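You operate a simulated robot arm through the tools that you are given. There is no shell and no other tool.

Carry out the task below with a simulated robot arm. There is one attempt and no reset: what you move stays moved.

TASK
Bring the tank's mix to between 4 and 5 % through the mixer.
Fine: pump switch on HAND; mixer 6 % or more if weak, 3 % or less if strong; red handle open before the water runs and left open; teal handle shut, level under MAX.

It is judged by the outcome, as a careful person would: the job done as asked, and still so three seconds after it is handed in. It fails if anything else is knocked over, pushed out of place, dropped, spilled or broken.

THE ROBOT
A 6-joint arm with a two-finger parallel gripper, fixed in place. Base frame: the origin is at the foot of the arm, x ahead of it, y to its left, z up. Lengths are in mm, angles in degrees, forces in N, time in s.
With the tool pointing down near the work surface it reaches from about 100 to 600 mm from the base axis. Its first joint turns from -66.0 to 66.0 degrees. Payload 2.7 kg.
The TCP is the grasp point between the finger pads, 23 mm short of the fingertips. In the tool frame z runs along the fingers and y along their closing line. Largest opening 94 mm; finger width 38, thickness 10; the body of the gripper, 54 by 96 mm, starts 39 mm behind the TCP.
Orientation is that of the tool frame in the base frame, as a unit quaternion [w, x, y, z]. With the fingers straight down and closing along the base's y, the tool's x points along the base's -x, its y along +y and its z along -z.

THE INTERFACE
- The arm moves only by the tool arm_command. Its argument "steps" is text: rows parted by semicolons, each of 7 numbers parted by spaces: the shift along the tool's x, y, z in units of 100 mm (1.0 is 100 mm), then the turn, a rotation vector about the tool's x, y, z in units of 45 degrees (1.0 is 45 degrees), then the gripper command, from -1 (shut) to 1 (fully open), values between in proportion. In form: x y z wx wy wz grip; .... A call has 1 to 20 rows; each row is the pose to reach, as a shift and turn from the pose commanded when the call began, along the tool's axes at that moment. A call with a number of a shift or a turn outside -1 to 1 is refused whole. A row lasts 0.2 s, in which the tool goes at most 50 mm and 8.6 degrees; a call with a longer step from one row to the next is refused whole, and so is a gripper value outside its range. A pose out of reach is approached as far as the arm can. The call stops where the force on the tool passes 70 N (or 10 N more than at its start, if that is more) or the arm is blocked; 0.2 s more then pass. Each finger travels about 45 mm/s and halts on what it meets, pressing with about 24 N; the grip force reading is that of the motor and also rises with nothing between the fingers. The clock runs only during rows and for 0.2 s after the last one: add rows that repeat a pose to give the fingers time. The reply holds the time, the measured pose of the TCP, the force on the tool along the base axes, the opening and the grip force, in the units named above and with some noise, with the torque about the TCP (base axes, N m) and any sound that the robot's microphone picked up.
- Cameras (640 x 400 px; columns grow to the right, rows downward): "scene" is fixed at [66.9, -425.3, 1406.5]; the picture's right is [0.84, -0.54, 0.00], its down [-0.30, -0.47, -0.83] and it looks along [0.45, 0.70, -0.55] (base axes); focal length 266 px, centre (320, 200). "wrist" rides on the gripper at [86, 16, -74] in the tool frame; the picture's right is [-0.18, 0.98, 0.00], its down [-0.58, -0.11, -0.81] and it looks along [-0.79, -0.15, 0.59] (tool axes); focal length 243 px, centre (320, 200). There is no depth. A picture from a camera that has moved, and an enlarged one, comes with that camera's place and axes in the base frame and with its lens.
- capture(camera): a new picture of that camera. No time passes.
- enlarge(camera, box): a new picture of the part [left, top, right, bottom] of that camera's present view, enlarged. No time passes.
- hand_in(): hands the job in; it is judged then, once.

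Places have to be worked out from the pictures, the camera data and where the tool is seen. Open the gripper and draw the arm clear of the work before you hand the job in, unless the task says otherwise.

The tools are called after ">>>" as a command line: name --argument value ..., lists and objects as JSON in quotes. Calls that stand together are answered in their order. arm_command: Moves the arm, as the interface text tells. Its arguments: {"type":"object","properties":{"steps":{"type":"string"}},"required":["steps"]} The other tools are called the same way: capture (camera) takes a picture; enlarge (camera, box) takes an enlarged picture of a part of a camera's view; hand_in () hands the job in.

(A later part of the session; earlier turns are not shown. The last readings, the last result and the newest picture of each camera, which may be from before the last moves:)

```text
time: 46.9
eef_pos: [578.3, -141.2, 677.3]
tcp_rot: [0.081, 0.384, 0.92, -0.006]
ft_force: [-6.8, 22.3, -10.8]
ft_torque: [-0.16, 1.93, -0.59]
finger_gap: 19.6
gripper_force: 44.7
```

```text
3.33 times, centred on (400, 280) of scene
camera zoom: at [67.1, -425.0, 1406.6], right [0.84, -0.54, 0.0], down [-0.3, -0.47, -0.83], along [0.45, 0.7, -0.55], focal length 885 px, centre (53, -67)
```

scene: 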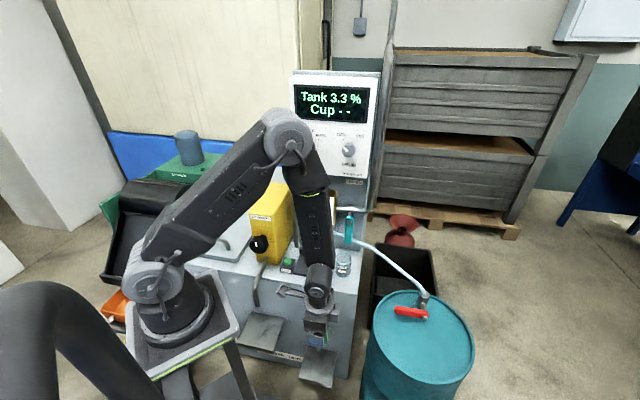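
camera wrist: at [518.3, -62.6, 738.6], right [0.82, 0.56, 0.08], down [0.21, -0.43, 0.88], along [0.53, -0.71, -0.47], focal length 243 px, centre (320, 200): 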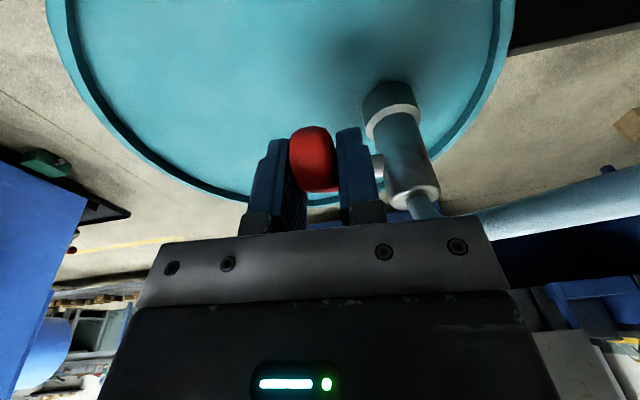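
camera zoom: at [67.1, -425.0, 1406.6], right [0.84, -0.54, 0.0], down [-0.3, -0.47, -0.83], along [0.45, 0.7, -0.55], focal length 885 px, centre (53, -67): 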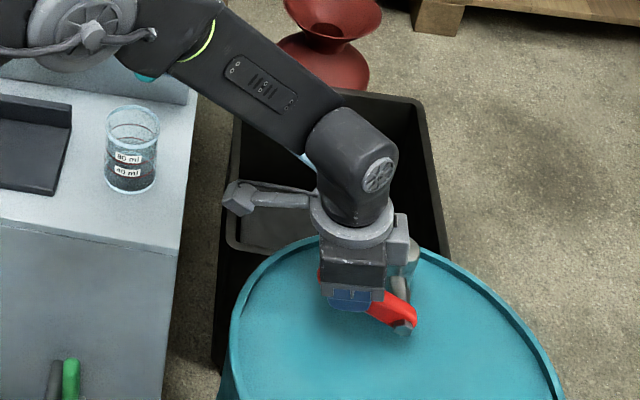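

The handle is swinging up cleanly. I continue the arc to vertical.

>>> arm_command --steps "-0.086 0.004 -0.063 0 -0.04 0 -1; -0.179 0.007 -0.111 0 -0.08 0 -1; -0.28 0.009 -0.144 0 -0.12 0 -1; -0.383 0.011 -0.16 0 -0.16 0 -1; -0.489 0.012 -0.161 0 -0.2 0 -1; -0.564 0.012 -0.151 0 -0.2 0 -1; -0.564 0.012 -0.151 0 -0.2 0 -1"

>>> capture --camera "wrist"

>>> enlarge --camera "scene" --box '[330, 220, 470, 340]'

```text
time: 48.5
eef_pos: [617.6, -180.9, 705.9]
tcp_rot: [0.158, 0.382, 0.91, -0.035]
ft_force: [-16.9, 17.1, 18.4]
ft_torque: [0.13, 2.16, -0.71]
finger_gap: 19.8
gripper_force: 45.3
```

```text
taken
camera wrist: at [552.7, -96.1, 750.1], right [0.82, 0.57, 0.11], down [0.1, -0.33, 0.94], along [0.57, -0.76, -0.32], focal length 243 px, centre (320, 200)
```

wrist: 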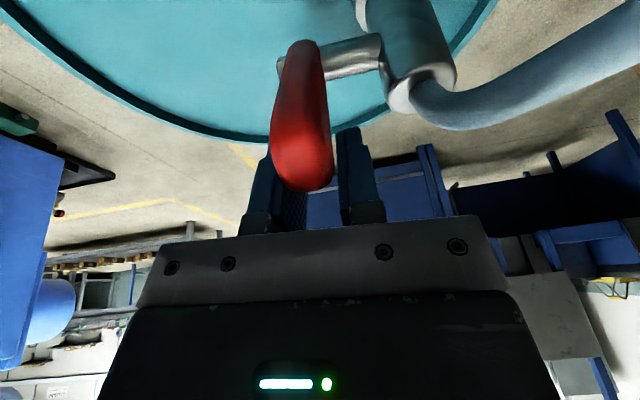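

```text
3.33 times, centred on (400, 280) of scene
camera zoom: at [66.3, -424.9, 1406.6], right [0.84, -0.54, 0.0], down [-0.3, -0.47, -0.83], along [0.45, 0.7, -0.55], focal length 885 px, centre (53, -67)
```

zoom: 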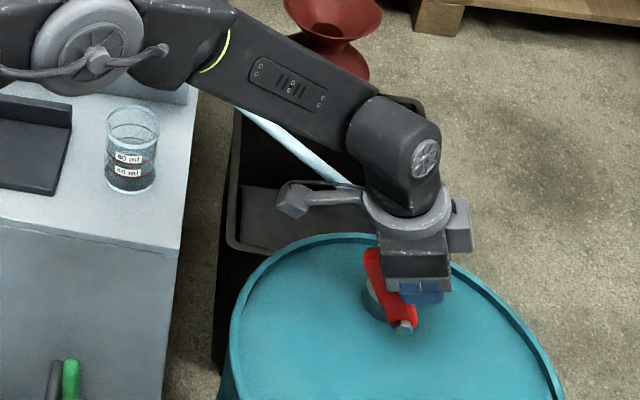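

The handle reached about 63° and is now at the left edge of the pads. I open slightly, re-centre on the handle and grip it again to finish the turn.

>>> arm_command --steps "0 0 0 0 0 0 -0.15; 0 0 0 0 0 0 -0.15; 0 0 0 0 0 0 -0.15; 0.16 0 0 0 0 0 -0.15; 0.311 0 0.002 0 0 0 -0.15"

>>> capture --camera "wrist"

>>> enlarge --camera "scene" --box '[330, 220, 470, 340]'

```text
time: 49.7
eef_pos: [598.1, -157.3, 695.8]
tcp_rot: [0.158, 0.383, 0.91, -0.035]
ft_force: [0.8, -0.2, -0.3]
ft_torque: [-0.01, -0.01, 0.0]
finger_gap: 39.8
gripper_force: 0.1
```

```text
taken
camera wrist: at [533.2, -73.6, 739.5], right [0.82, 0.57, 0.12], down [0.1, -0.33, 0.94], along [0.57, -0.76, -0.32], focal length 243 px, centre (320, 200)
```

wrist: 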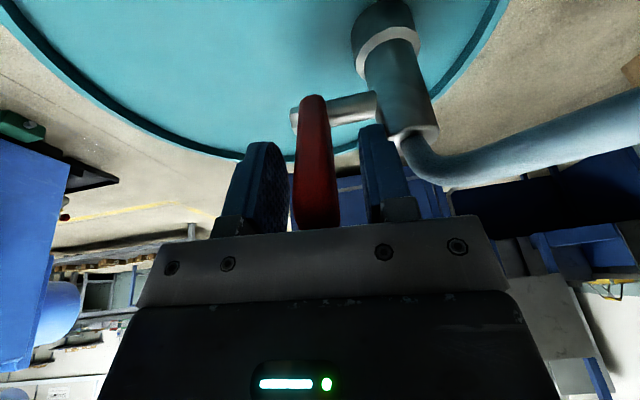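

```text
3.33 times, centred on (400, 280) of scene
camera zoom: at [66.9, -425.3, 1406.5], right [0.84, -0.54, 0.0], down [-0.3, -0.47, -0.83], along [0.45, 0.7, -0.55], focal length 885 px, centre (53, -67)
```

zoom: 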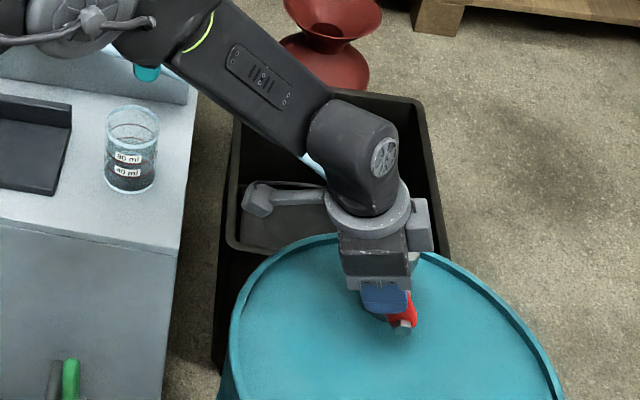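

The handle is centred between the pads. I close and continue the arc to the upright position.

>>> arm_command --steps "0 0 0 0 0 0 -1; 0 0 0 0 0 0 -1; 0 0 0 0 0 0 -1; -0.05 0 -0.005 0 0.02 0 -1; -0.105 0 -0.009 0 0.05 0 -1; -0.16 0 -0.006 0 0.08 0 -1; -0.211 0 -0.003 0 0.1 0 -1; -0.26 0 0.01 0 0.12 0 -1; -0.314 0 0.021 0 0.15 0 -1; -0.392 0 0.051 0 0.18 0 -1; -0.392 0 0.051 0 0.18 0 -1"

>>> capture --camera "wrist"

>>> enlarge --camera "scene" --box '[330, 220, 470, 340]'

```text
time: 52.1
eef_pos: [620.9, -183.7, 698.2]
tcp_rot: [0.088, 0.384, 0.919, -0.008]
ft_force: [-4.0, 22.6, -10.9]
ft_torque: [-0.85, 2.51, -0.15]
finger_gap: 20.8
gripper_force: 44.4
```

```text
taken
camera wrist: at [560.8, -104.5, 758.1], right [0.82, 0.56, 0.08], down [0.2, -0.42, 0.89], along [0.54, -0.71, -0.46], focal length 243 px, centre (320, 200)
```

wrist: 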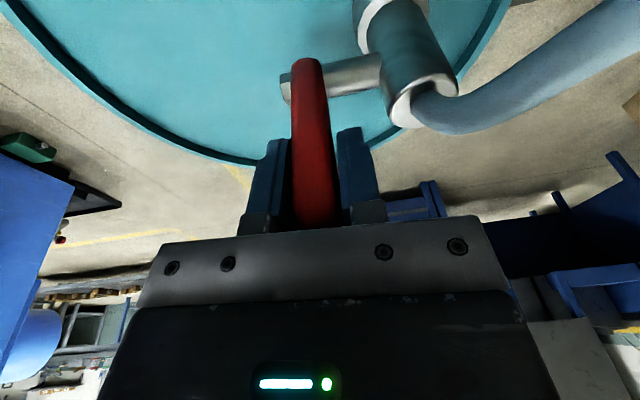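

```text
3.33 times, centred on (400, 280) of scene
camera zoom: at [67.2, -424.9, 1406.6], right [0.84, -0.54, 0.0], down [-0.3, -0.47, -0.83], along [0.45, 0.7, -0.55], focal length 885 px, centre (53, -67)
```

zoom: 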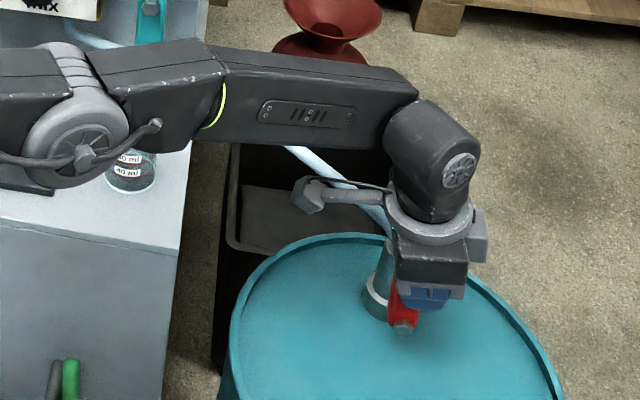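

The handle looks near upright. I open the fingers and lift straight off to inspect it.

>>> arm_command --steps "0 0 0 0 0 0 -0.05; 0 0 0 0 0 0 -0.05; 0 0 0 0 0 0 -0.05; 0 0 -0.3 0 0 0 -0.05; 0 0 -0.6 0 0 0 -0.05; 0.2 0 -0.95 0 0 0 -0.05"

>>> enlarge --camera "scene" --box '[330, 220, 470, 340]'

>>> capture --camera "wrist"

```text
time: 53.5
eef_pos: [597.1, -163.0, 791.6]
tcp_rot: [0.094, 0.385, 0.918, -0.008]
ft_force: [0.1, 0.2, -0.1]
ft_torque: [0.0, 0.01, -0.01]
finger_gap: 44.3
gripper_force: 0.1
```

```text
3.33 times, centred on (400, 280) of scene
camera zoom: at [66.9, -425.3, 1406.5], right [0.84, -0.54, 0.0], down [-0.3, -0.47, -0.83], along [0.45, 0.7, -0.55], focal length 885 px, centre (53, -67)
```

zoom: 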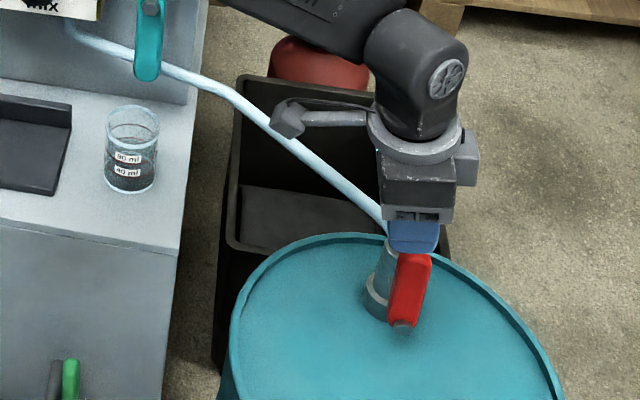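

```text
taken
camera wrist: at [536.9, -84.8, 849.6], right [0.82, 0.56, 0.09], down [0.19, -0.42, 0.89], along [0.54, -0.71, -0.45], focal length 243 px, centre (320, 200)
```

wrist: 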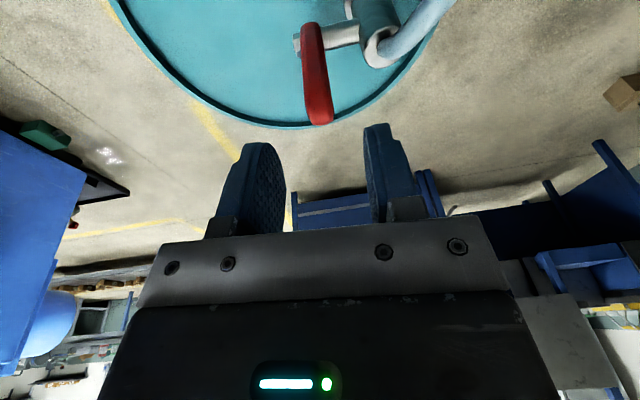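

The red handle now stands upright, in line with its pipe: open. Next is the teal water handle; I swing back toward the left and turn the tool to point horizontally at the machine with the camera on top.

>>> arm_command --steps "0.18 0.007 -0.155 -0.092 0.11 0.116 0; 0.37 0.014 -0.31 -0.184 0.219 0.232 0; 0.555 0.02 -0.466 -0.275 0.329 0.349 0; 0.74 0.028 -0.62 -0.367 0.438 0.465 0; 0.925 0.035 -0.777 -0.459 0.548 0.581 0"

>>> arm_command --steps "0 0 0 -0.092 0.11 0.116 0; 0 0 0 -0.184 0.219 0.232 0; 0 0 0 -0.275 0.329 0.349 0; 0 0 0 -0.367 0.438 0.465 0; 0 0 0 -0.459 0.548 0.581 0"

>>> arm_command --steps "0 0 0 -0.092 0.11 0.116 0; 0 0 0 -0.184 0.219 0.232 0; 0 0 0 -0.275 0.329 0.349 0; 0 0 0 -0.367 0.438 0.465 0; 0 0 0 -0.459 0.548 0.581 0"

>>> capture --camera "wrist"

>>> capture --camera "scene"

```text
time: 54.7
eef_pos: [521.8, -91.1, 851.3]
tcp_rot: [-0.038, 0.55, 0.793, 0.258]
ft_force: [0.6, 0.0, -0.3]
ft_torque: [-0.03, 0.03, -0.02]
finger_gap: 46.9
gripper_force: 0.1
```

```text
time: 55.9
eef_pos: [522.4, -91.4, 851.0]
tcp_rot: [-0.163, 0.643, 0.567, 0.488]
ft_force: [0.5, -0.6, 0.8]
ft_torque: [-0.01, -0.01, 0.02]
finger_gap: 46.8
gripper_force: 0.1
```

```text
time: 57.1
eef_pos: [523.9, -90.9, 851.4]
tcp_rot: [-0.266, 0.655, 0.266, 0.656]
ft_force: [0.1, 0.0, -0.3]
ft_torque: [-0.02, -0.02, -0.03]
finger_gap: 46.8
gripper_force: 0.0
```

```text
taken
camera wrist: at [479.8, -154.8, 937.7], right [0.69, -0.7, -0.18], down [-0.65, -0.48, -0.58], along [0.32, 0.52, -0.79], focal length 243 px, centre (320, 200)
```

wrist: 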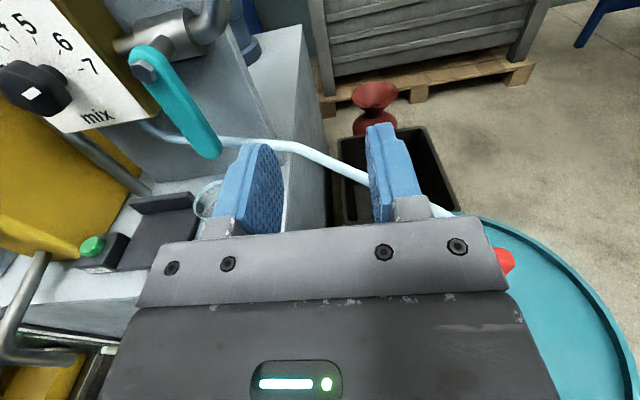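

```text
taken
```

scene: 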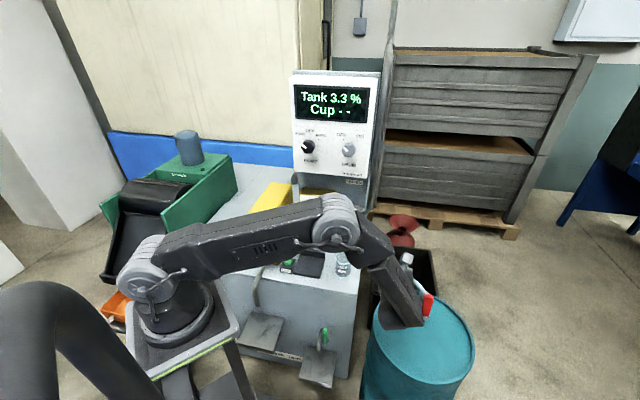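

The camera is on top and the view upright. I enlarge around the teal handle to measure it.

>>> enlarge --camera "wrist" --box '[90, 0, 250, 170]'

>>> enlarge --camera "scene" --box '[320, 190, 380, 250]'

>>> enlarge --camera "scene" --box '[370, 230, 480, 330]'

```text
2.35 times, centred on (170, 85) of wrist
camera zoom: at [479.8, -154.8, 937.7], right [0.69, -0.7, -0.18], down [-0.65, -0.48, -0.58], along [0.32, 0.52, -0.79], focal length 571 px, centre (673, 471)
```

zoom: 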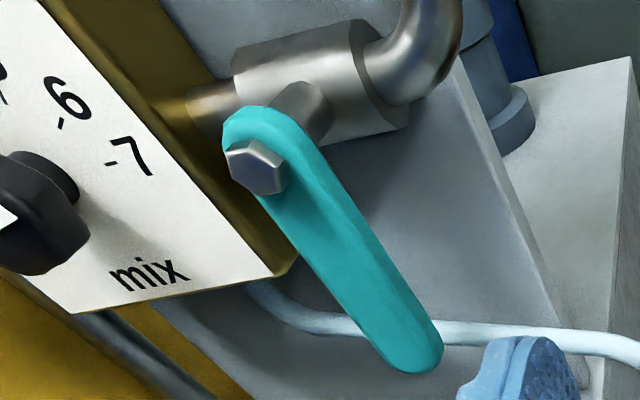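

```text
6.67 times, centred on (350, 220) of scene
camera zoom: at [66.9, -425.3, 1406.5], right [0.84, -0.54, 0.0], down [-0.3, -0.47, -0.83], along [0.45, 0.7, -0.55], focal length 1771 px, centre (120, 67)
```

zoom: 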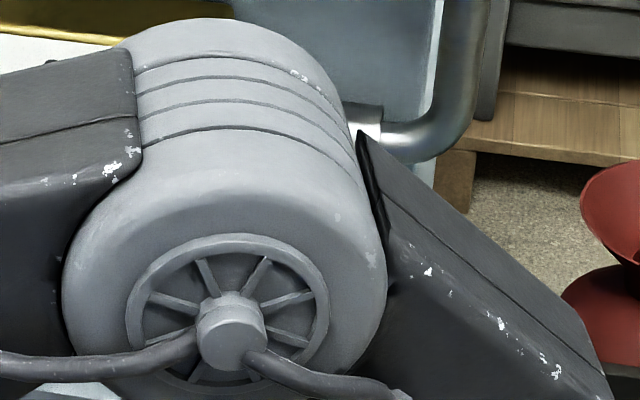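

```text
4.00 times, centred on (425, 280) of scene
camera zoom: at [66.9, -425.3, 1406.5], right [0.84, -0.54, 0.0], down [-0.3, -0.47, -0.83], along [0.45, 0.7, -0.55], focal length 1062 px, centre (-100, -120)
```

zoom: 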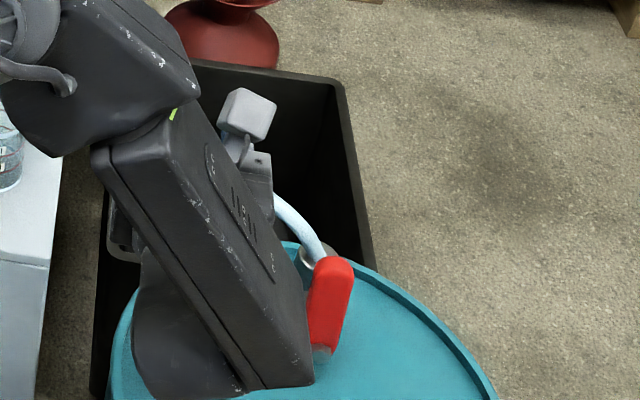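

From the two views I place the teal pivot bolt at about (p 421, q 297, z 875) and the handle's lower end near z 785. I slide left to face it with stand-off.

>>> arm_command --steps "-0.07 -0.35 0 0 0 0 0; -0.14 -0.7 0 0 0 0 0"

>>> arm_command --steps "-0.07 -0.35 0.1 0 0 0 0.2; -0.07 -0.67 0.2 0 0 0 0.2"

>>> capture --camera "wrist"

>>> capture --camera "scene"

```text
time: 57.7
eef_pos: [472.3, -42.4, 837.3]
tcp_rot: [-0.267, 0.655, 0.267, 0.655]
ft_force: [0.6, 0.2, -0.6]
ft_torque: [-0.01, -0.02, 0.03]
finger_gap: 47.2
gripper_force: 0.1
```

```text
time: 58.3
eef_pos: [439.1, 22.8, 831.0]
tcp_rot: [-0.266, 0.655, 0.266, 0.656]
ft_force: [0.6, 0.0, -0.7]
ft_torque: [0.01, 0.01, 0.01]
finger_gap: 56.6
gripper_force: 0.0
```

```text
taken
camera wrist: at [396.3, -42.5, 917.4], right [0.69, -0.7, -0.18], down [-0.65, -0.48, -0.58], along [0.32, 0.52, -0.79], focal length 243 px, centre (320, 200)
```

wrist: 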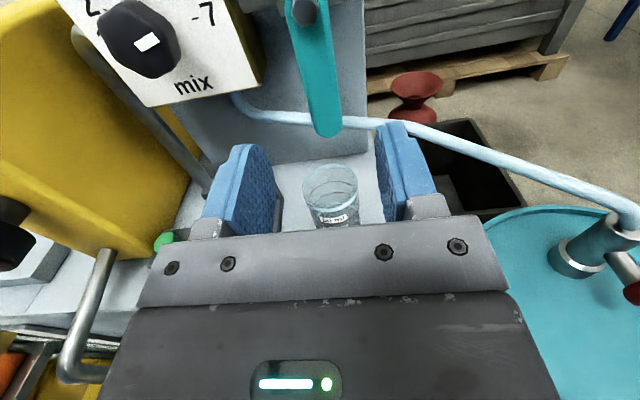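

```text
taken
```

scene: 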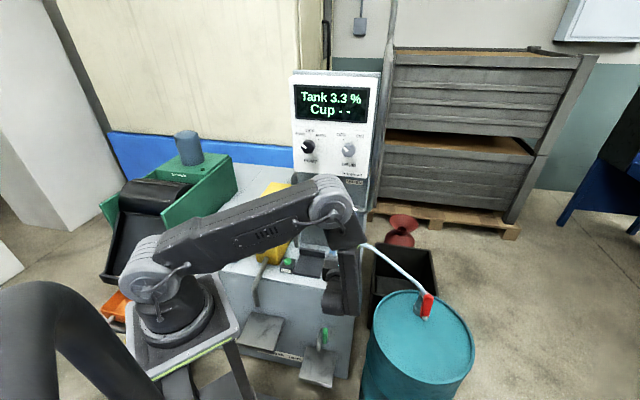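

The handle sits nearly centred between the open fingers. I advance 70 mm and shift 2 mm left, then check.

>>> arm_command --steps "0 -0.02 0.35 0 0 0 0.2; 0 -0.02 0.7 0 0 0 0.2"

>>> capture --camera "wrist"

>>> enlarge --camera "wrist" --box '[240, 60, 420, 230]'

```text
time: 58.9
eef_pos: [490.1, 71.0, 832.0]
tcp_rot: [-0.266, 0.655, 0.266, 0.655]
ft_force: [-0.8, 0.5, 0.3]
ft_torque: [0.02, -0.02, -0.04]
finger_gap: 56.7
gripper_force: 0.1
```

```text
taken
camera wrist: at [447.4, 6.9, 918.2], right [0.69, -0.7, -0.18], down [-0.65, -0.48, -0.58], along [0.32, 0.52, -0.79], focal length 243 px, centre (320, 200)
```

wrist: 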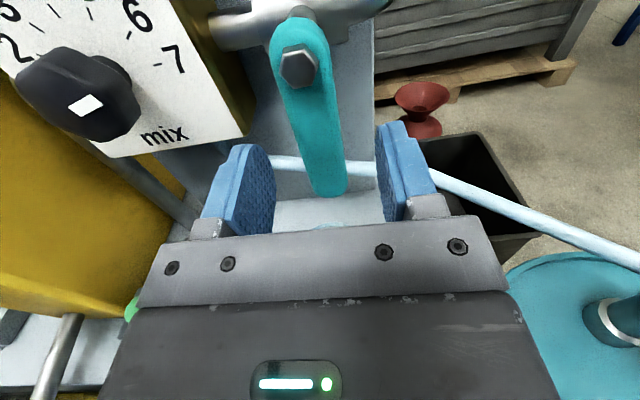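

```text
2.35 times, centred on (330, 145) of wrist
camera zoom: at [447.4, 6.9, 918.2], right [0.69, -0.7, -0.18], down [-0.65, -0.48, -0.58], along [0.32, 0.52, -0.79], focal length 571 px, centre (296, 329)
```

zoom: 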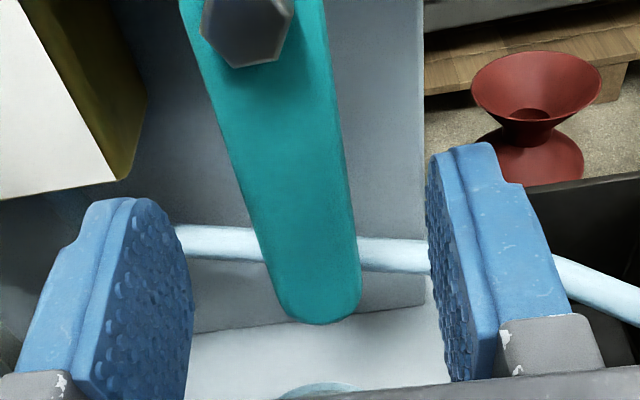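

The handle's front face is about 27 mm ahead of the TCP, centred. I advance 25 mm and close on it.

>>> arm_command --steps "0 -0.01 0.13 0 0 0 0.2; 0 -0.01 0.25 0 0 0 0.2; 0 -0.01 0.25 0 0 0 -0.3; 0 -0.01 0.25 0 0 0 -1; 0 -0.01 0.25 0 0 0 -1; 0 -0.01 0.25 0 0 0 -1"

>>> capture --camera "wrist"

>>> capture --camera "scene"

```text
time: 60.3
eef_pos: [505.7, 89.8, 830.6]
tcp_rot: [-0.268, 0.653, 0.269, 0.655]
ft_force: [-11.9, 13.5, 1.5]
ft_torque: [-0.11, -0.93, 0.58]
finger_gap: 27.8
gripper_force: 44.5
```

```text
taken
camera wrist: at [463.9, 25.4, 916.5], right [0.69, -0.7, -0.18], down [-0.65, -0.49, -0.58], along [0.32, 0.52, -0.79], focal length 243 px, centre (320, 200)
```

wrist: 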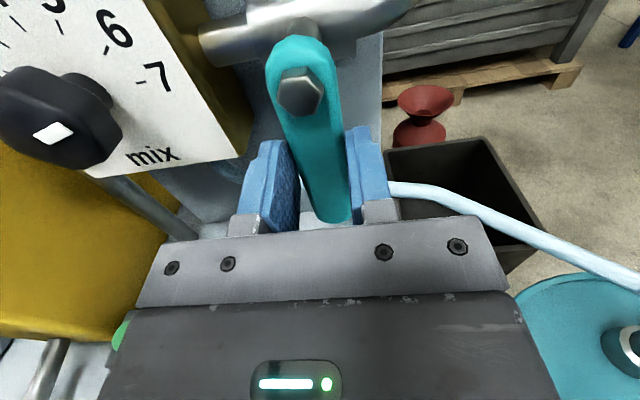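

```text
taken
```

scene: 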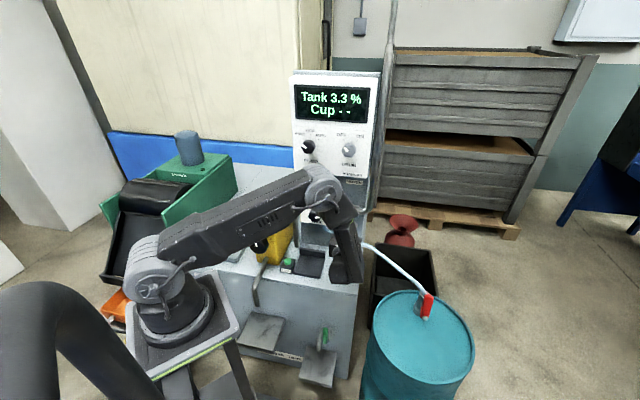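

The handle is held. I try turning it to the right (lower end moving right and up) by 24° first, to see whether it moves freely that way.

>>> arm_command --steps "0.004 0.062 0 0 0 -0.178 -1; 0.017 0.122 0 0 0 -0.356 -1; 0.038 0.181 0 0 0 -0.533 -1"

>>> capture --camera "wrist"

>>> capture --camera "scene"

```text
time: 61.1
eef_pos: [518.3, 77.2, 834.3]
tcp_rot: [-0.125, 0.583, 0.4, 0.696]
ft_force: [-17.1, 15.6, -3.3]
ft_torque: [0.2, -1.3, 0.88]
finger_gap: 27.5
gripper_force: 45.1
```

```text
taken
camera wrist: at [449.8, 40.0, 919.3], right [0.68, -0.69, 0.23], down [-0.48, -0.67, -0.57], along [0.55, 0.28, -0.78], focal length 243 px, centre (320, 200)
```

wrist: 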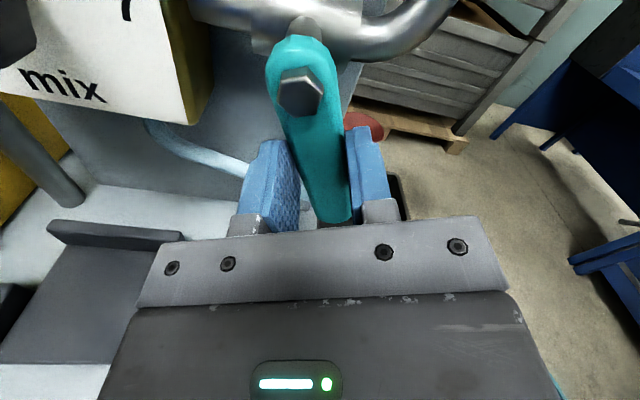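

```text
taken
```

scene: 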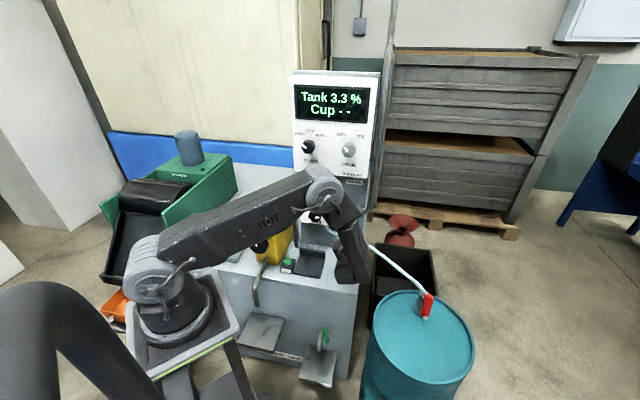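

It turns freely that way. I continue to about 69°, then check the display.

>>> arm_command --steps "0.004 0.062 0 0 0 -0.178 -1; 0.017 0.122 0 0 0 -0.356 -1; 0.038 0.181 0 0 0 -0.533 -1; 0.067 0.235 0 0 0 -0.711 -1; 0.104 0.285 0 0 0 -0.889 -1; 0.13 0.314 0 0 0 -1.0 -1"

>>> enlarge --camera "scene" --box '[280, 60, 440, 290]'

>>> capture --camera "wrist"

```text
time: 62.5
eef_pos: [533.5, 63.6, 856.9]
tcp_rot: [0.149, 0.387, 0.595, 0.688]
ft_force: [-13.6, 18.0, -19.1]
ft_torque: [-0.79, -0.5, 0.84]
finger_gap: 27.8
gripper_force: 45.4
```

```text
1.74 times, centred on (360, 175) of scene
camera zoom: at [66.9, -424.8, 1406.6], right [0.84, -0.54, 0.0], down [-0.3, -0.47, -0.83], along [0.45, 0.7, -0.55], focal length 462 px, centre (250, 244)
```

zoom: 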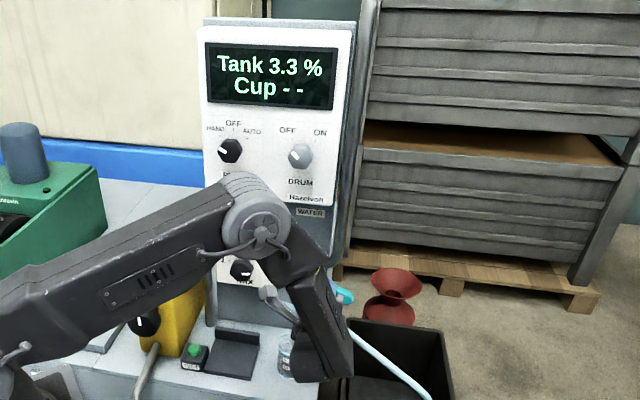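

```text
taken
camera wrist: at [426.6, 64.0, 902.5], right [0.37, -0.37, 0.85], down [-0.22, -0.93, -0.3], along [0.9, -0.07, -0.43], focal length 243 px, centre (320, 200)
```

wrist: 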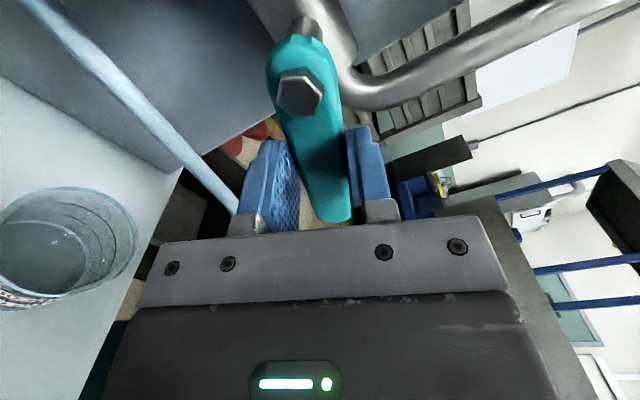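

Still 3.3 %. I turn the last 21° to fully open and hold for a second.

>>> arm_command --steps "0.004 0.062 0 0 0 -0.178 -1; 0.017 0.122 0 0 0 -0.356 -1; 0.029 0.159 0 0 0 -0.467 -1; 0.029 0.159 0 0 0 -0.467 -1; 0.029 0.159 0 0 0 -0.467 -1; 0.029 0.159 0 0 0 -0.467 -1"

>>> enlarge --camera "scene" --box '[280, 60, 440, 290]'

>>> capture --camera "wrist"

```text
time: 63.9
eef_pos: [534.2, 60.7, 870.4]
tcp_rot: [0.27, 0.274, 0.656, 0.65]
ft_force: [-4.7, 22.8, -29.6]
ft_torque: [-0.85, -0.46, -0.24]
finger_gap: 27.6
gripper_force: 44.8
```

```text
1.74 times, centred on (360, 175) of scene
camera zoom: at [67.3, -424.7, 1406.7], right [0.84, -0.54, 0.0], down [-0.3, -0.47, -0.83], along [0.45, 0.7, -0.55], focal length 462 px, centre (250, 244)
```

zoom: 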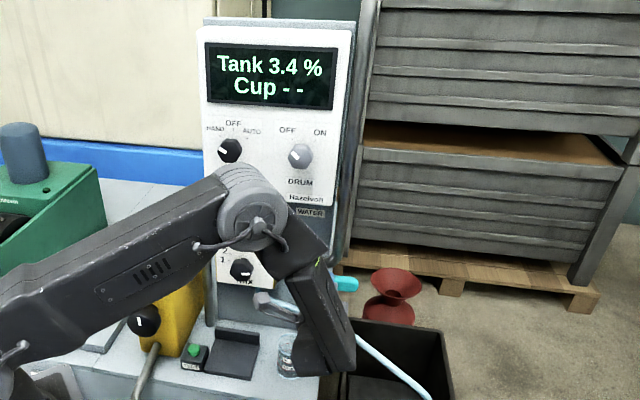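

```text
taken
camera wrist: at [420.3, 70.2, 887.3], right [0.14, -0.13, 0.98], down [-0.17, -0.98, -0.1], along [0.98, -0.15, -0.16], focal length 243 px, centre (320, 200)
```

wrist: 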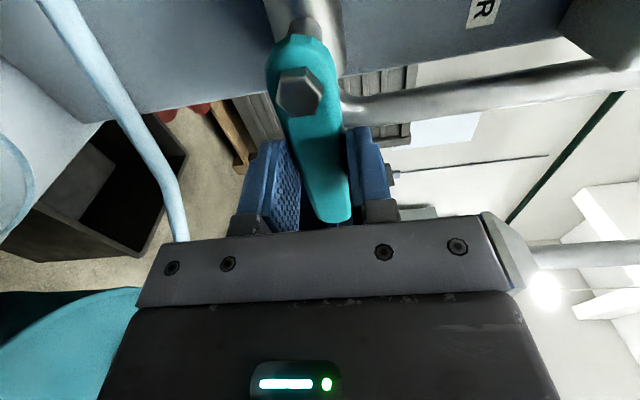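

The reading has risen to 3.4 %, so the mix is flowing. I hold the valve open two seconds and look again.

>>> arm_command --steps "0 0 0 0 0 0 -1; 0 0 0 0 0 0 -1; 0 0 0 0 0 0 -1; 0 0 0 0 0 0 -1; 0 0 0 0 0 0 -1; 0 0 0 0 0 0 -1; 0 0 0 0 0 0 -1; 0 0 0 0 0 0 -1; 0 0 0 0 0 0 -1; 0 0 0 0 0 0 -1"

>>> enlarge --camera "scene" --box '[280, 60, 440, 290]'

```text
time: 66.1
eef_pos: [535.3, 61.9, 869.7]
tcp_rot: [0.27, 0.276, 0.655, 0.649]
ft_force: [-3.4, 22.5, -30.8]
ft_torque: [-0.88, -0.39, 0.27]
finger_gap: 27.9
gripper_force: 44.9
```

```text
1.74 times, centred on (360, 175) of scene
camera zoom: at [67.3, -424.7, 1406.6], right [0.84, -0.54, 0.0], down [-0.3, -0.47, -0.83], along [0.45, 0.7, -0.55], focal length 462 px, centre (250, 244)
```

zoom: 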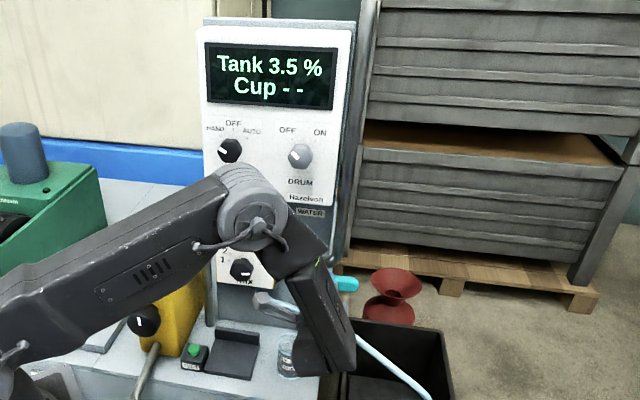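

3.5 % after two more seconds, about 0.05 % per second. I hold for another ~3.5 s.

>>> arm_command --steps "0 0 0 0 0 0 -1; 0 0 0 0 0 0 -1; 0 0 0 0 0 0 -1; 0 0 0 0 0 0 -1; 0 0 0 0 0 0 -1; 0 0 0 0 0 0 -1; 0 0 0 0 0 0 -1; 0 0 0 0 0 0 -1; 0 0 0 0 0 0 -1; 0 0 0 0 0 0 -1; 0 0 0 0 0 0 -1; 0 0 0 0 0 0 -1; 0 0 0 0 0 0 -1; 0 0 0 0 0 0 -1; 0 0 0 0 0 0 -1; 0 0 0 0 0 0 -1; 0 0 0 0 0 0 -1"

>>> enlarge --camera "scene" --box '[280, 60, 440, 290]'

```text
time: 69.7
eef_pos: [535.0, 60.8, 868.8]
tcp_rot: [0.271, 0.274, 0.655, 0.65]
ft_force: [-3.1, 21.5, -29.4]
ft_torque: [-0.91, -0.33, 0.35]
finger_gap: 27.8
gripper_force: 44.7
```

```text
1.74 times, centred on (360, 175) of scene
camera zoom: at [67.3, -424.7, 1406.6], right [0.84, -0.54, 0.0], down [-0.3, -0.47, -0.83], along [0.45, 0.7, -0.55], focal length 462 px, centre (250, 244)
```

zoom: 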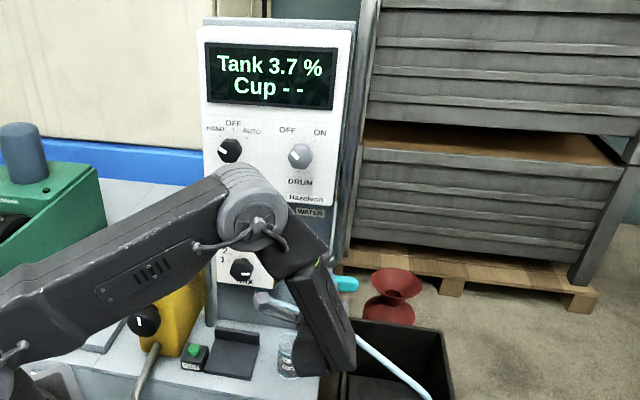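

3.7 %. I hold for another 4 s.

>>> arm_command --steps "0 0 0 0 0 0 -1; 0 0 0 0 0 0 -1; 0 0 0 0 0 0 -1; 0 0 0 0 0 0 -1; 0 0 0 0 0 0 -1; 0 0 0 0 0 0 -1; 0 0 0 0 0 0 -1; 0 0 0 0 0 0 -1; 0 0 0 0 0 0 -1; 0 0 0 0 0 0 -1; 0 0 0 0 0 0 -1; 0 0 0 0 0 0 -1; 0 0 0 0 0 0 -1; 0 0 0 0 0 0 -1; 0 0 0 0 0 0 -1; 0 0 0 0 0 0 -1; 0 0 0 0 0 0 -1; 0 0 0 0 0 0 -1; 0 0 0 0 0 0 -1"

>>> enlarge --camera "scene" --box '[280, 60, 440, 290]'

```text
time: 73.7
eef_pos: [534.7, 61.2, 870.1]
tcp_rot: [0.271, 0.275, 0.655, 0.65]
ft_force: [-3.4, 19.9, -29.0]
ft_torque: [-0.88, -0.41, 0.43]
finger_gap: 27.7
gripper_force: 45.3
```

```text
1.74 times, centred on (360, 175) of scene
camera zoom: at [67.3, -424.7, 1406.6], right [0.84, -0.54, 0.0], down [-0.3, -0.47, -0.83], along [0.45, 0.7, -0.55], focal length 462 px, centre (250, 244)
```

zoom: 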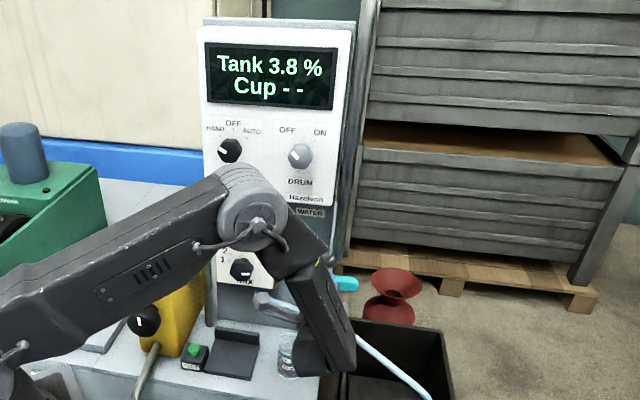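

3.8 %. By a simple mixing estimate, about 17 more seconds gives 4.3 %. I keep holding, checking regularly.

>>> arm_command --steps "0 0 0 0 0 0 -1; 0 0 0 0 0 0 -1; 0 0 0 0 0 0 -1; 0 0 0 0 0 0 -1; 0 0 0 0 0 0 -1; 0 0 0 0 0 0 -1; 0 0 0 0 0 0 -1; 0 0 0 0 0 0 -1; 0 0 0 0 0 0 -1; 0 0 0 0 0 0 -1; 0 0 0 0 0 0 -1; 0 0 0 0 0 0 -1; 0 0 0 0 0 0 -1; 0 0 0 0 0 0 -1; 0 0 0 0 0 0 -1; 0 0 0 0 0 0 -1; 0 0 0 0 0 0 -1; 0 0 0 0 0 0 -1; 0 0 0 0 0 0 -1"

>>> enlarge --camera "scene" --box '[280, 60, 440, 290]'

```text
time: 77.7
eef_pos: [533.9, 59.8, 869.9]
tcp_rot: [0.269, 0.274, 0.655, 0.65]
ft_force: [-3.9, 21.1, -30.0]
ft_torque: [-0.89, -0.36, 0.4]
finger_gap: 27.8
gripper_force: 44.9
```

```text
1.74 times, centred on (360, 175) of scene
camera zoom: at [67.3, -424.8, 1406.6], right [0.84, -0.54, 0.0], down [-0.3, -0.47, -0.83], along [0.45, 0.7, -0.55], focal length 462 px, centre (250, 244)
```

zoom: 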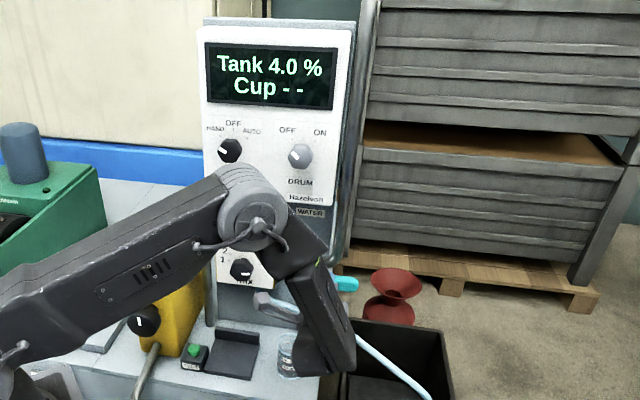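

4.0 %. Another 4 s.

>>> arm_command --steps "0 0 0 0 0 0 -1; 0 0 0 0 0 0 -1; 0 0 0 0 0 0 -1; 0 0 0 0 0 0 -1; 0 0 0 0 0 0 -1; 0 0 0 0 0 0 -1; 0 0 0 0 0 0 -1; 0 0 0 0 0 0 -1; 0 0 0 0 0 0 -1; 0 0 0 0 0 0 -1; 0 0 0 0 0 0 -1; 0 0 0 0 0 0 -1; 0 0 0 0 0 0 -1; 0 0 0 0 0 0 -1; 0 0 0 0 0 0 -1; 0 0 0 0 0 0 -1; 0 0 0 0 0 0 -1; 0 0 0 0 0 0 -1; 0 0 0 0 0 0 -1"

>>> enlarge --camera "scene" --box '[280, 60, 440, 290]'

```text
time: 81.7
eef_pos: [535.9, 60.6, 870.5]
tcp_rot: [0.27, 0.275, 0.655, 0.65]
ft_force: [-4.3, 19.5, -30.2]
ft_torque: [-0.91, -0.38, 0.4]
finger_gap: 27.6
gripper_force: 44.8
```

```text
1.74 times, centred on (360, 175) of scene
camera zoom: at [67.3, -424.8, 1406.6], right [0.84, -0.54, 0.0], down [-0.3, -0.47, -0.83], along [0.45, 0.7, -0.55], focal length 462 px, centre (250, 244)
```

zoom: 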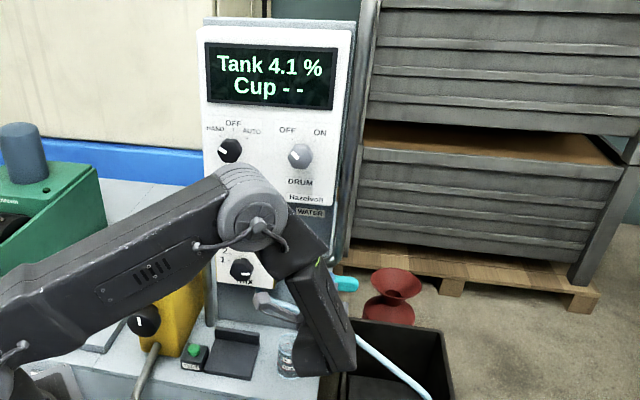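

4.1 %. Another 4 s.

>>> arm_command --steps "0 0 0 0 0 0 -1; 0 0 0 0 0 0 -1; 0 0 0 0 0 0 -1; 0 0 0 0 0 0 -1; 0 0 0 0 0 0 -1; 0 0 0 0 0 0 -1; 0 0 0 0 0 0 -1; 0 0 0 0 0 0 -1; 0 0 0 0 0 0 -1; 0 0 0 0 0 0 -1; 0 0 0 0 0 0 -1; 0 0 0 0 0 0 -1; 0 0 0 0 0 0 -1; 0 0 0 0 0 0 -1; 0 0 0 0 0 0 -1; 0 0 0 0 0 0 -1; 0 0 0 0 0 0 -1; 0 0 0 0 0 0 -1; 0 0 0 0 0 0 -1"

>>> enlarge --camera "scene" --box '[280, 60, 440, 290]'

```text
time: 85.7
eef_pos: [534.8, 61.6, 869.3]
tcp_rot: [0.272, 0.275, 0.654, 0.65]
ft_force: [-4.4, 19.0, -28.9]
ft_torque: [-0.9, -0.34, 0.41]
finger_gap: 27.6
gripper_force: 44.6
```

```text
1.74 times, centred on (360, 175) of scene
camera zoom: at [67.3, -424.8, 1406.6], right [0.84, -0.54, 0.0], down [-0.3, -0.47, -0.83], along [0.45, 0.7, -0.55], focal length 462 px, centre (250, 244)
```

zoom: 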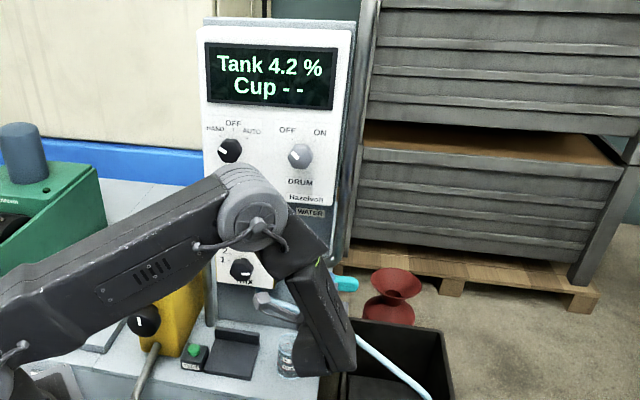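

4.2 %. I hold 1.6 s more, then begin turning the valve back toward shut along the same arc.

>>> arm_command --steps "0 0 0 0 0 0 -1; 0 0 0 0 0 0 -1; 0 0 0 0 0 0 -1; 0 0 0 0 0 0 -1; 0 0 0 0 0 0 -1; 0 0 0 0 0 0 -1; 0 0 0 0 0 0 -1; 0 0 0 0 0 0 -1; 0.004 -0.062 0 0 0 0.178 -1; 0.017 -0.122 0 0 0 0.356 -1; 0.038 -0.181 0 0 0 0.533 -1; 0.067 -0.235 0 0 0 0.711 -1; 0.104 -0.285 0 0 0 0.889 -1; 0.13 -0.314 0 0 0 1.0 -1"

>>> arm_command --steps "0.004 -0.062 0 0 0 0.178 -1; 0.017 -0.122 0 0 0 0.356 -1; 0.038 -0.181 0 0 0 0.533 -1; 0.067 -0.235 0 0 0 0.711 -1; 0.104 -0.285 0 0 0 0.889 -1; 0.13 -0.314 0 0 0 1.0 -1; 0.13 -0.314 0 0 0 1.0 -1"

>>> enlarge --camera "scene" --box '[280, 60, 440, 290]'

>>> capture --camera "wrist"

```text
time: 88.7
eef_pos: [526.4, 68.5, 841.6]
tcp_rot: [0.002, 0.504, 0.499, 0.705]
ft_force: [-9.7, 6.8, -26.3]
ft_torque: [-0.63, -0.94, 1.31]
finger_gap: 27.7
gripper_force: 45.1
```

```text
time: 90.3
eef_pos: [506.7, 88.5, 829.5]
tcp_rot: [-0.268, 0.656, 0.266, 0.654]
ft_force: [-22.2, -14.6, -10.8]
ft_torque: [-0.74, 0.38, 0.39]
finger_gap: 27.5
gripper_force: 45.1
```

```text
1.74 times, centred on (360, 175) of scene
camera zoom: at [66.6, -425.6, 1406.4], right [0.84, -0.54, 0.0], down [-0.3, -0.47, -0.83], along [0.45, 0.7, -0.55], focal length 462 px, centre (250, 244)
```

zoom: 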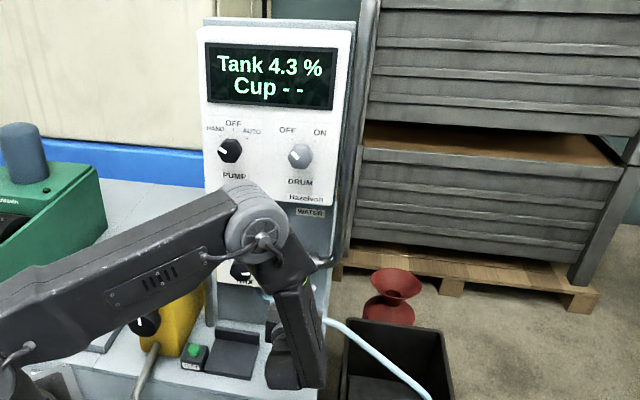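

```text
taken
camera wrist: at [463.5, 25.3, 915.8], right [0.69, -0.7, -0.19], down [-0.65, -0.48, -0.58], along [0.32, 0.52, -0.79], focal length 243 px, centre (320, 200)
```

wrist: 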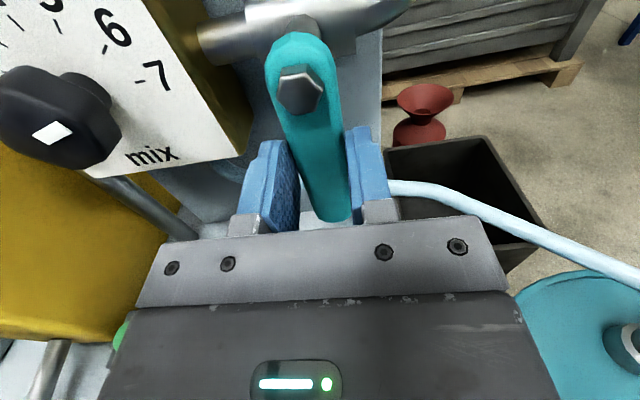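

The handle is back upright and the display reads 4.3 %. I push 4° further to seat it against its stop, hold briefly, and watch that the reading stays.

>>> arm_command --steps "0.001 -0.031 0 0 0 0.089 -1; 0.001 -0.031 0 0 0 0.089 -1; 0.001 -0.031 0 0 0 0.089 -1"

>>> arm_command --steps "0 0 0 0 0 0 -0.6; 0 0 0 0 0 0 0; 0 0 0 0 0 0 0.1; 0 0 0 0 0 0 0.1; 0 0 -0.3 0 0 0 0.1; 0 0 -0.6 0 0 0 0.1; 0 0 -1.0 0 0 0 0.1"

>>> enlarge --camera "scene" --box '[280, 60, 440, 290]'

>>> capture --camera "wrist"

```text
time: 91.1
eef_pos: [505.5, 90.3, 829.3]
tcp_rot: [-0.286, 0.664, 0.243, 0.647]
ft_force: [-15.9, -29.5, -11.8]
ft_torque: [-1.74, -0.95, -0.15]
finger_gap: 29.7
gripper_force: 45.5
```

```text
time: 92.7
eef_pos: [432.5, 21.3, 830.2]
tcp_rot: [-0.289, 0.664, 0.243, 0.646]
ft_force: [0.1, 0.4, 0.2]
ft_torque: [-0.01, 0.01, 0.01]
finger_gap: 51.8
gripper_force: 0.1
```

```text
1.74 times, centred on (360, 175) of scene
camera zoom: at [67.0, -425.3, 1406.5], right [0.84, -0.54, 0.0], down [-0.3, -0.47, -0.83], along [0.45, 0.7, -0.55], focal length 462 px, centre (250, 244)
```

zoom: 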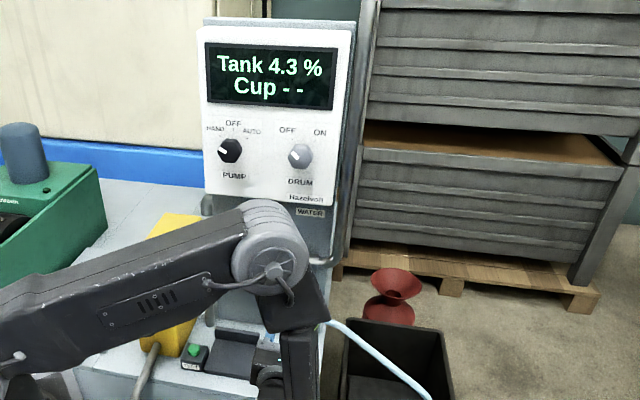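

```text
taken
camera wrist: at [393.2, -46.9, 915.3], right [0.68, -0.69, -0.25], down [-0.68, -0.46, -0.57], along [0.28, 0.56, -0.78], focal length 243 px, centre (320, 200)
```

wrist: 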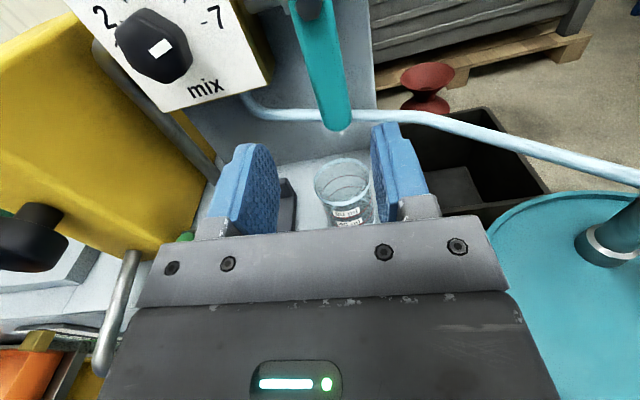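

The valve is shut against its stop, the fingers are off it, and the tank holds at 4.3 %. I now go back to check the sight glass: first retreating and rolling as before.

>>> arm_command --steps "-0.12 0 -0.25 0 0 0.12 0.1; -0.25 0.02 -0.5 0 0 0.24 0.1; -0.38 0.04 -0.75 0 0 0.37 0.1; -0.5 0.05 -1.0 0 0 0.49 0.1"

>>> arm_command --steps "0 0 -0.25 -0.118 -0.073 0.073 0.1; 0 0 -0.5 -0.236 -0.147 0.147 0.1; 0 0 -0.5 -0.355 -0.22 0.22 0.1; 0 0 -0.5 -0.473 -0.294 0.294 0.1; 0 0 -0.5 -0.591 -0.367 0.367 0.1"

>>> capture --camera "scene"

>>> capture --camera "wrist"

```text
time: 93.7
eef_pos: [361.6, -51.4, 778.0]
tcp_rot: [-0.408, 0.698, 0.112, 0.578]
ft_force: [0.8, -0.1, -0.6]
ft_torque: [0.0, 0.0, 0.02]
finger_gap: 51.7
gripper_force: 0.1
```

```text
time: 94.9
eef_pos: [325.7, -83.5, 779.3]
tcp_rot: [-0.295, 0.856, -0.067, 0.419]
ft_force: [0.2, -1.0, 0.2]
ft_torque: [0.03, 0.0, -0.03]
finger_gap: 51.6
gripper_force: 0.0
```

```text
taken
```

scene: 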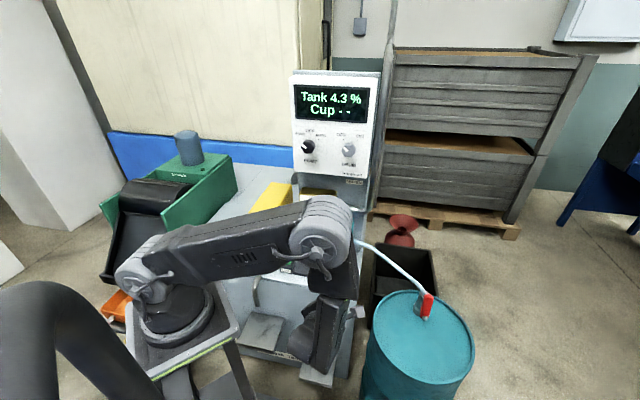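

```text
taken
camera wrist: at [326.8, -162.3, 864.1], right [0.01, -0.74, -0.68], down [-1.0, -0.06, 0.05], along [-0.08, 0.67, -0.74], focal length 243 px, centre (320, 200)
```

wrist: 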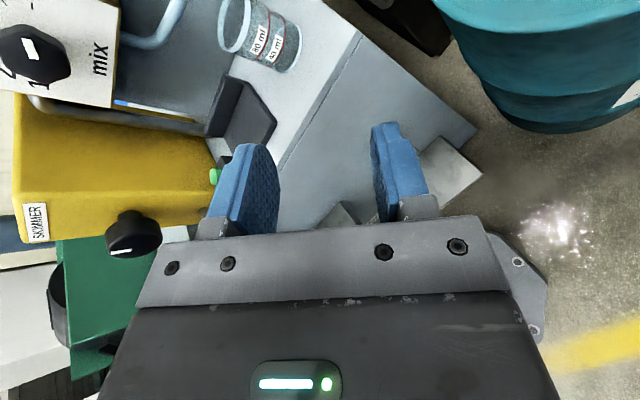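

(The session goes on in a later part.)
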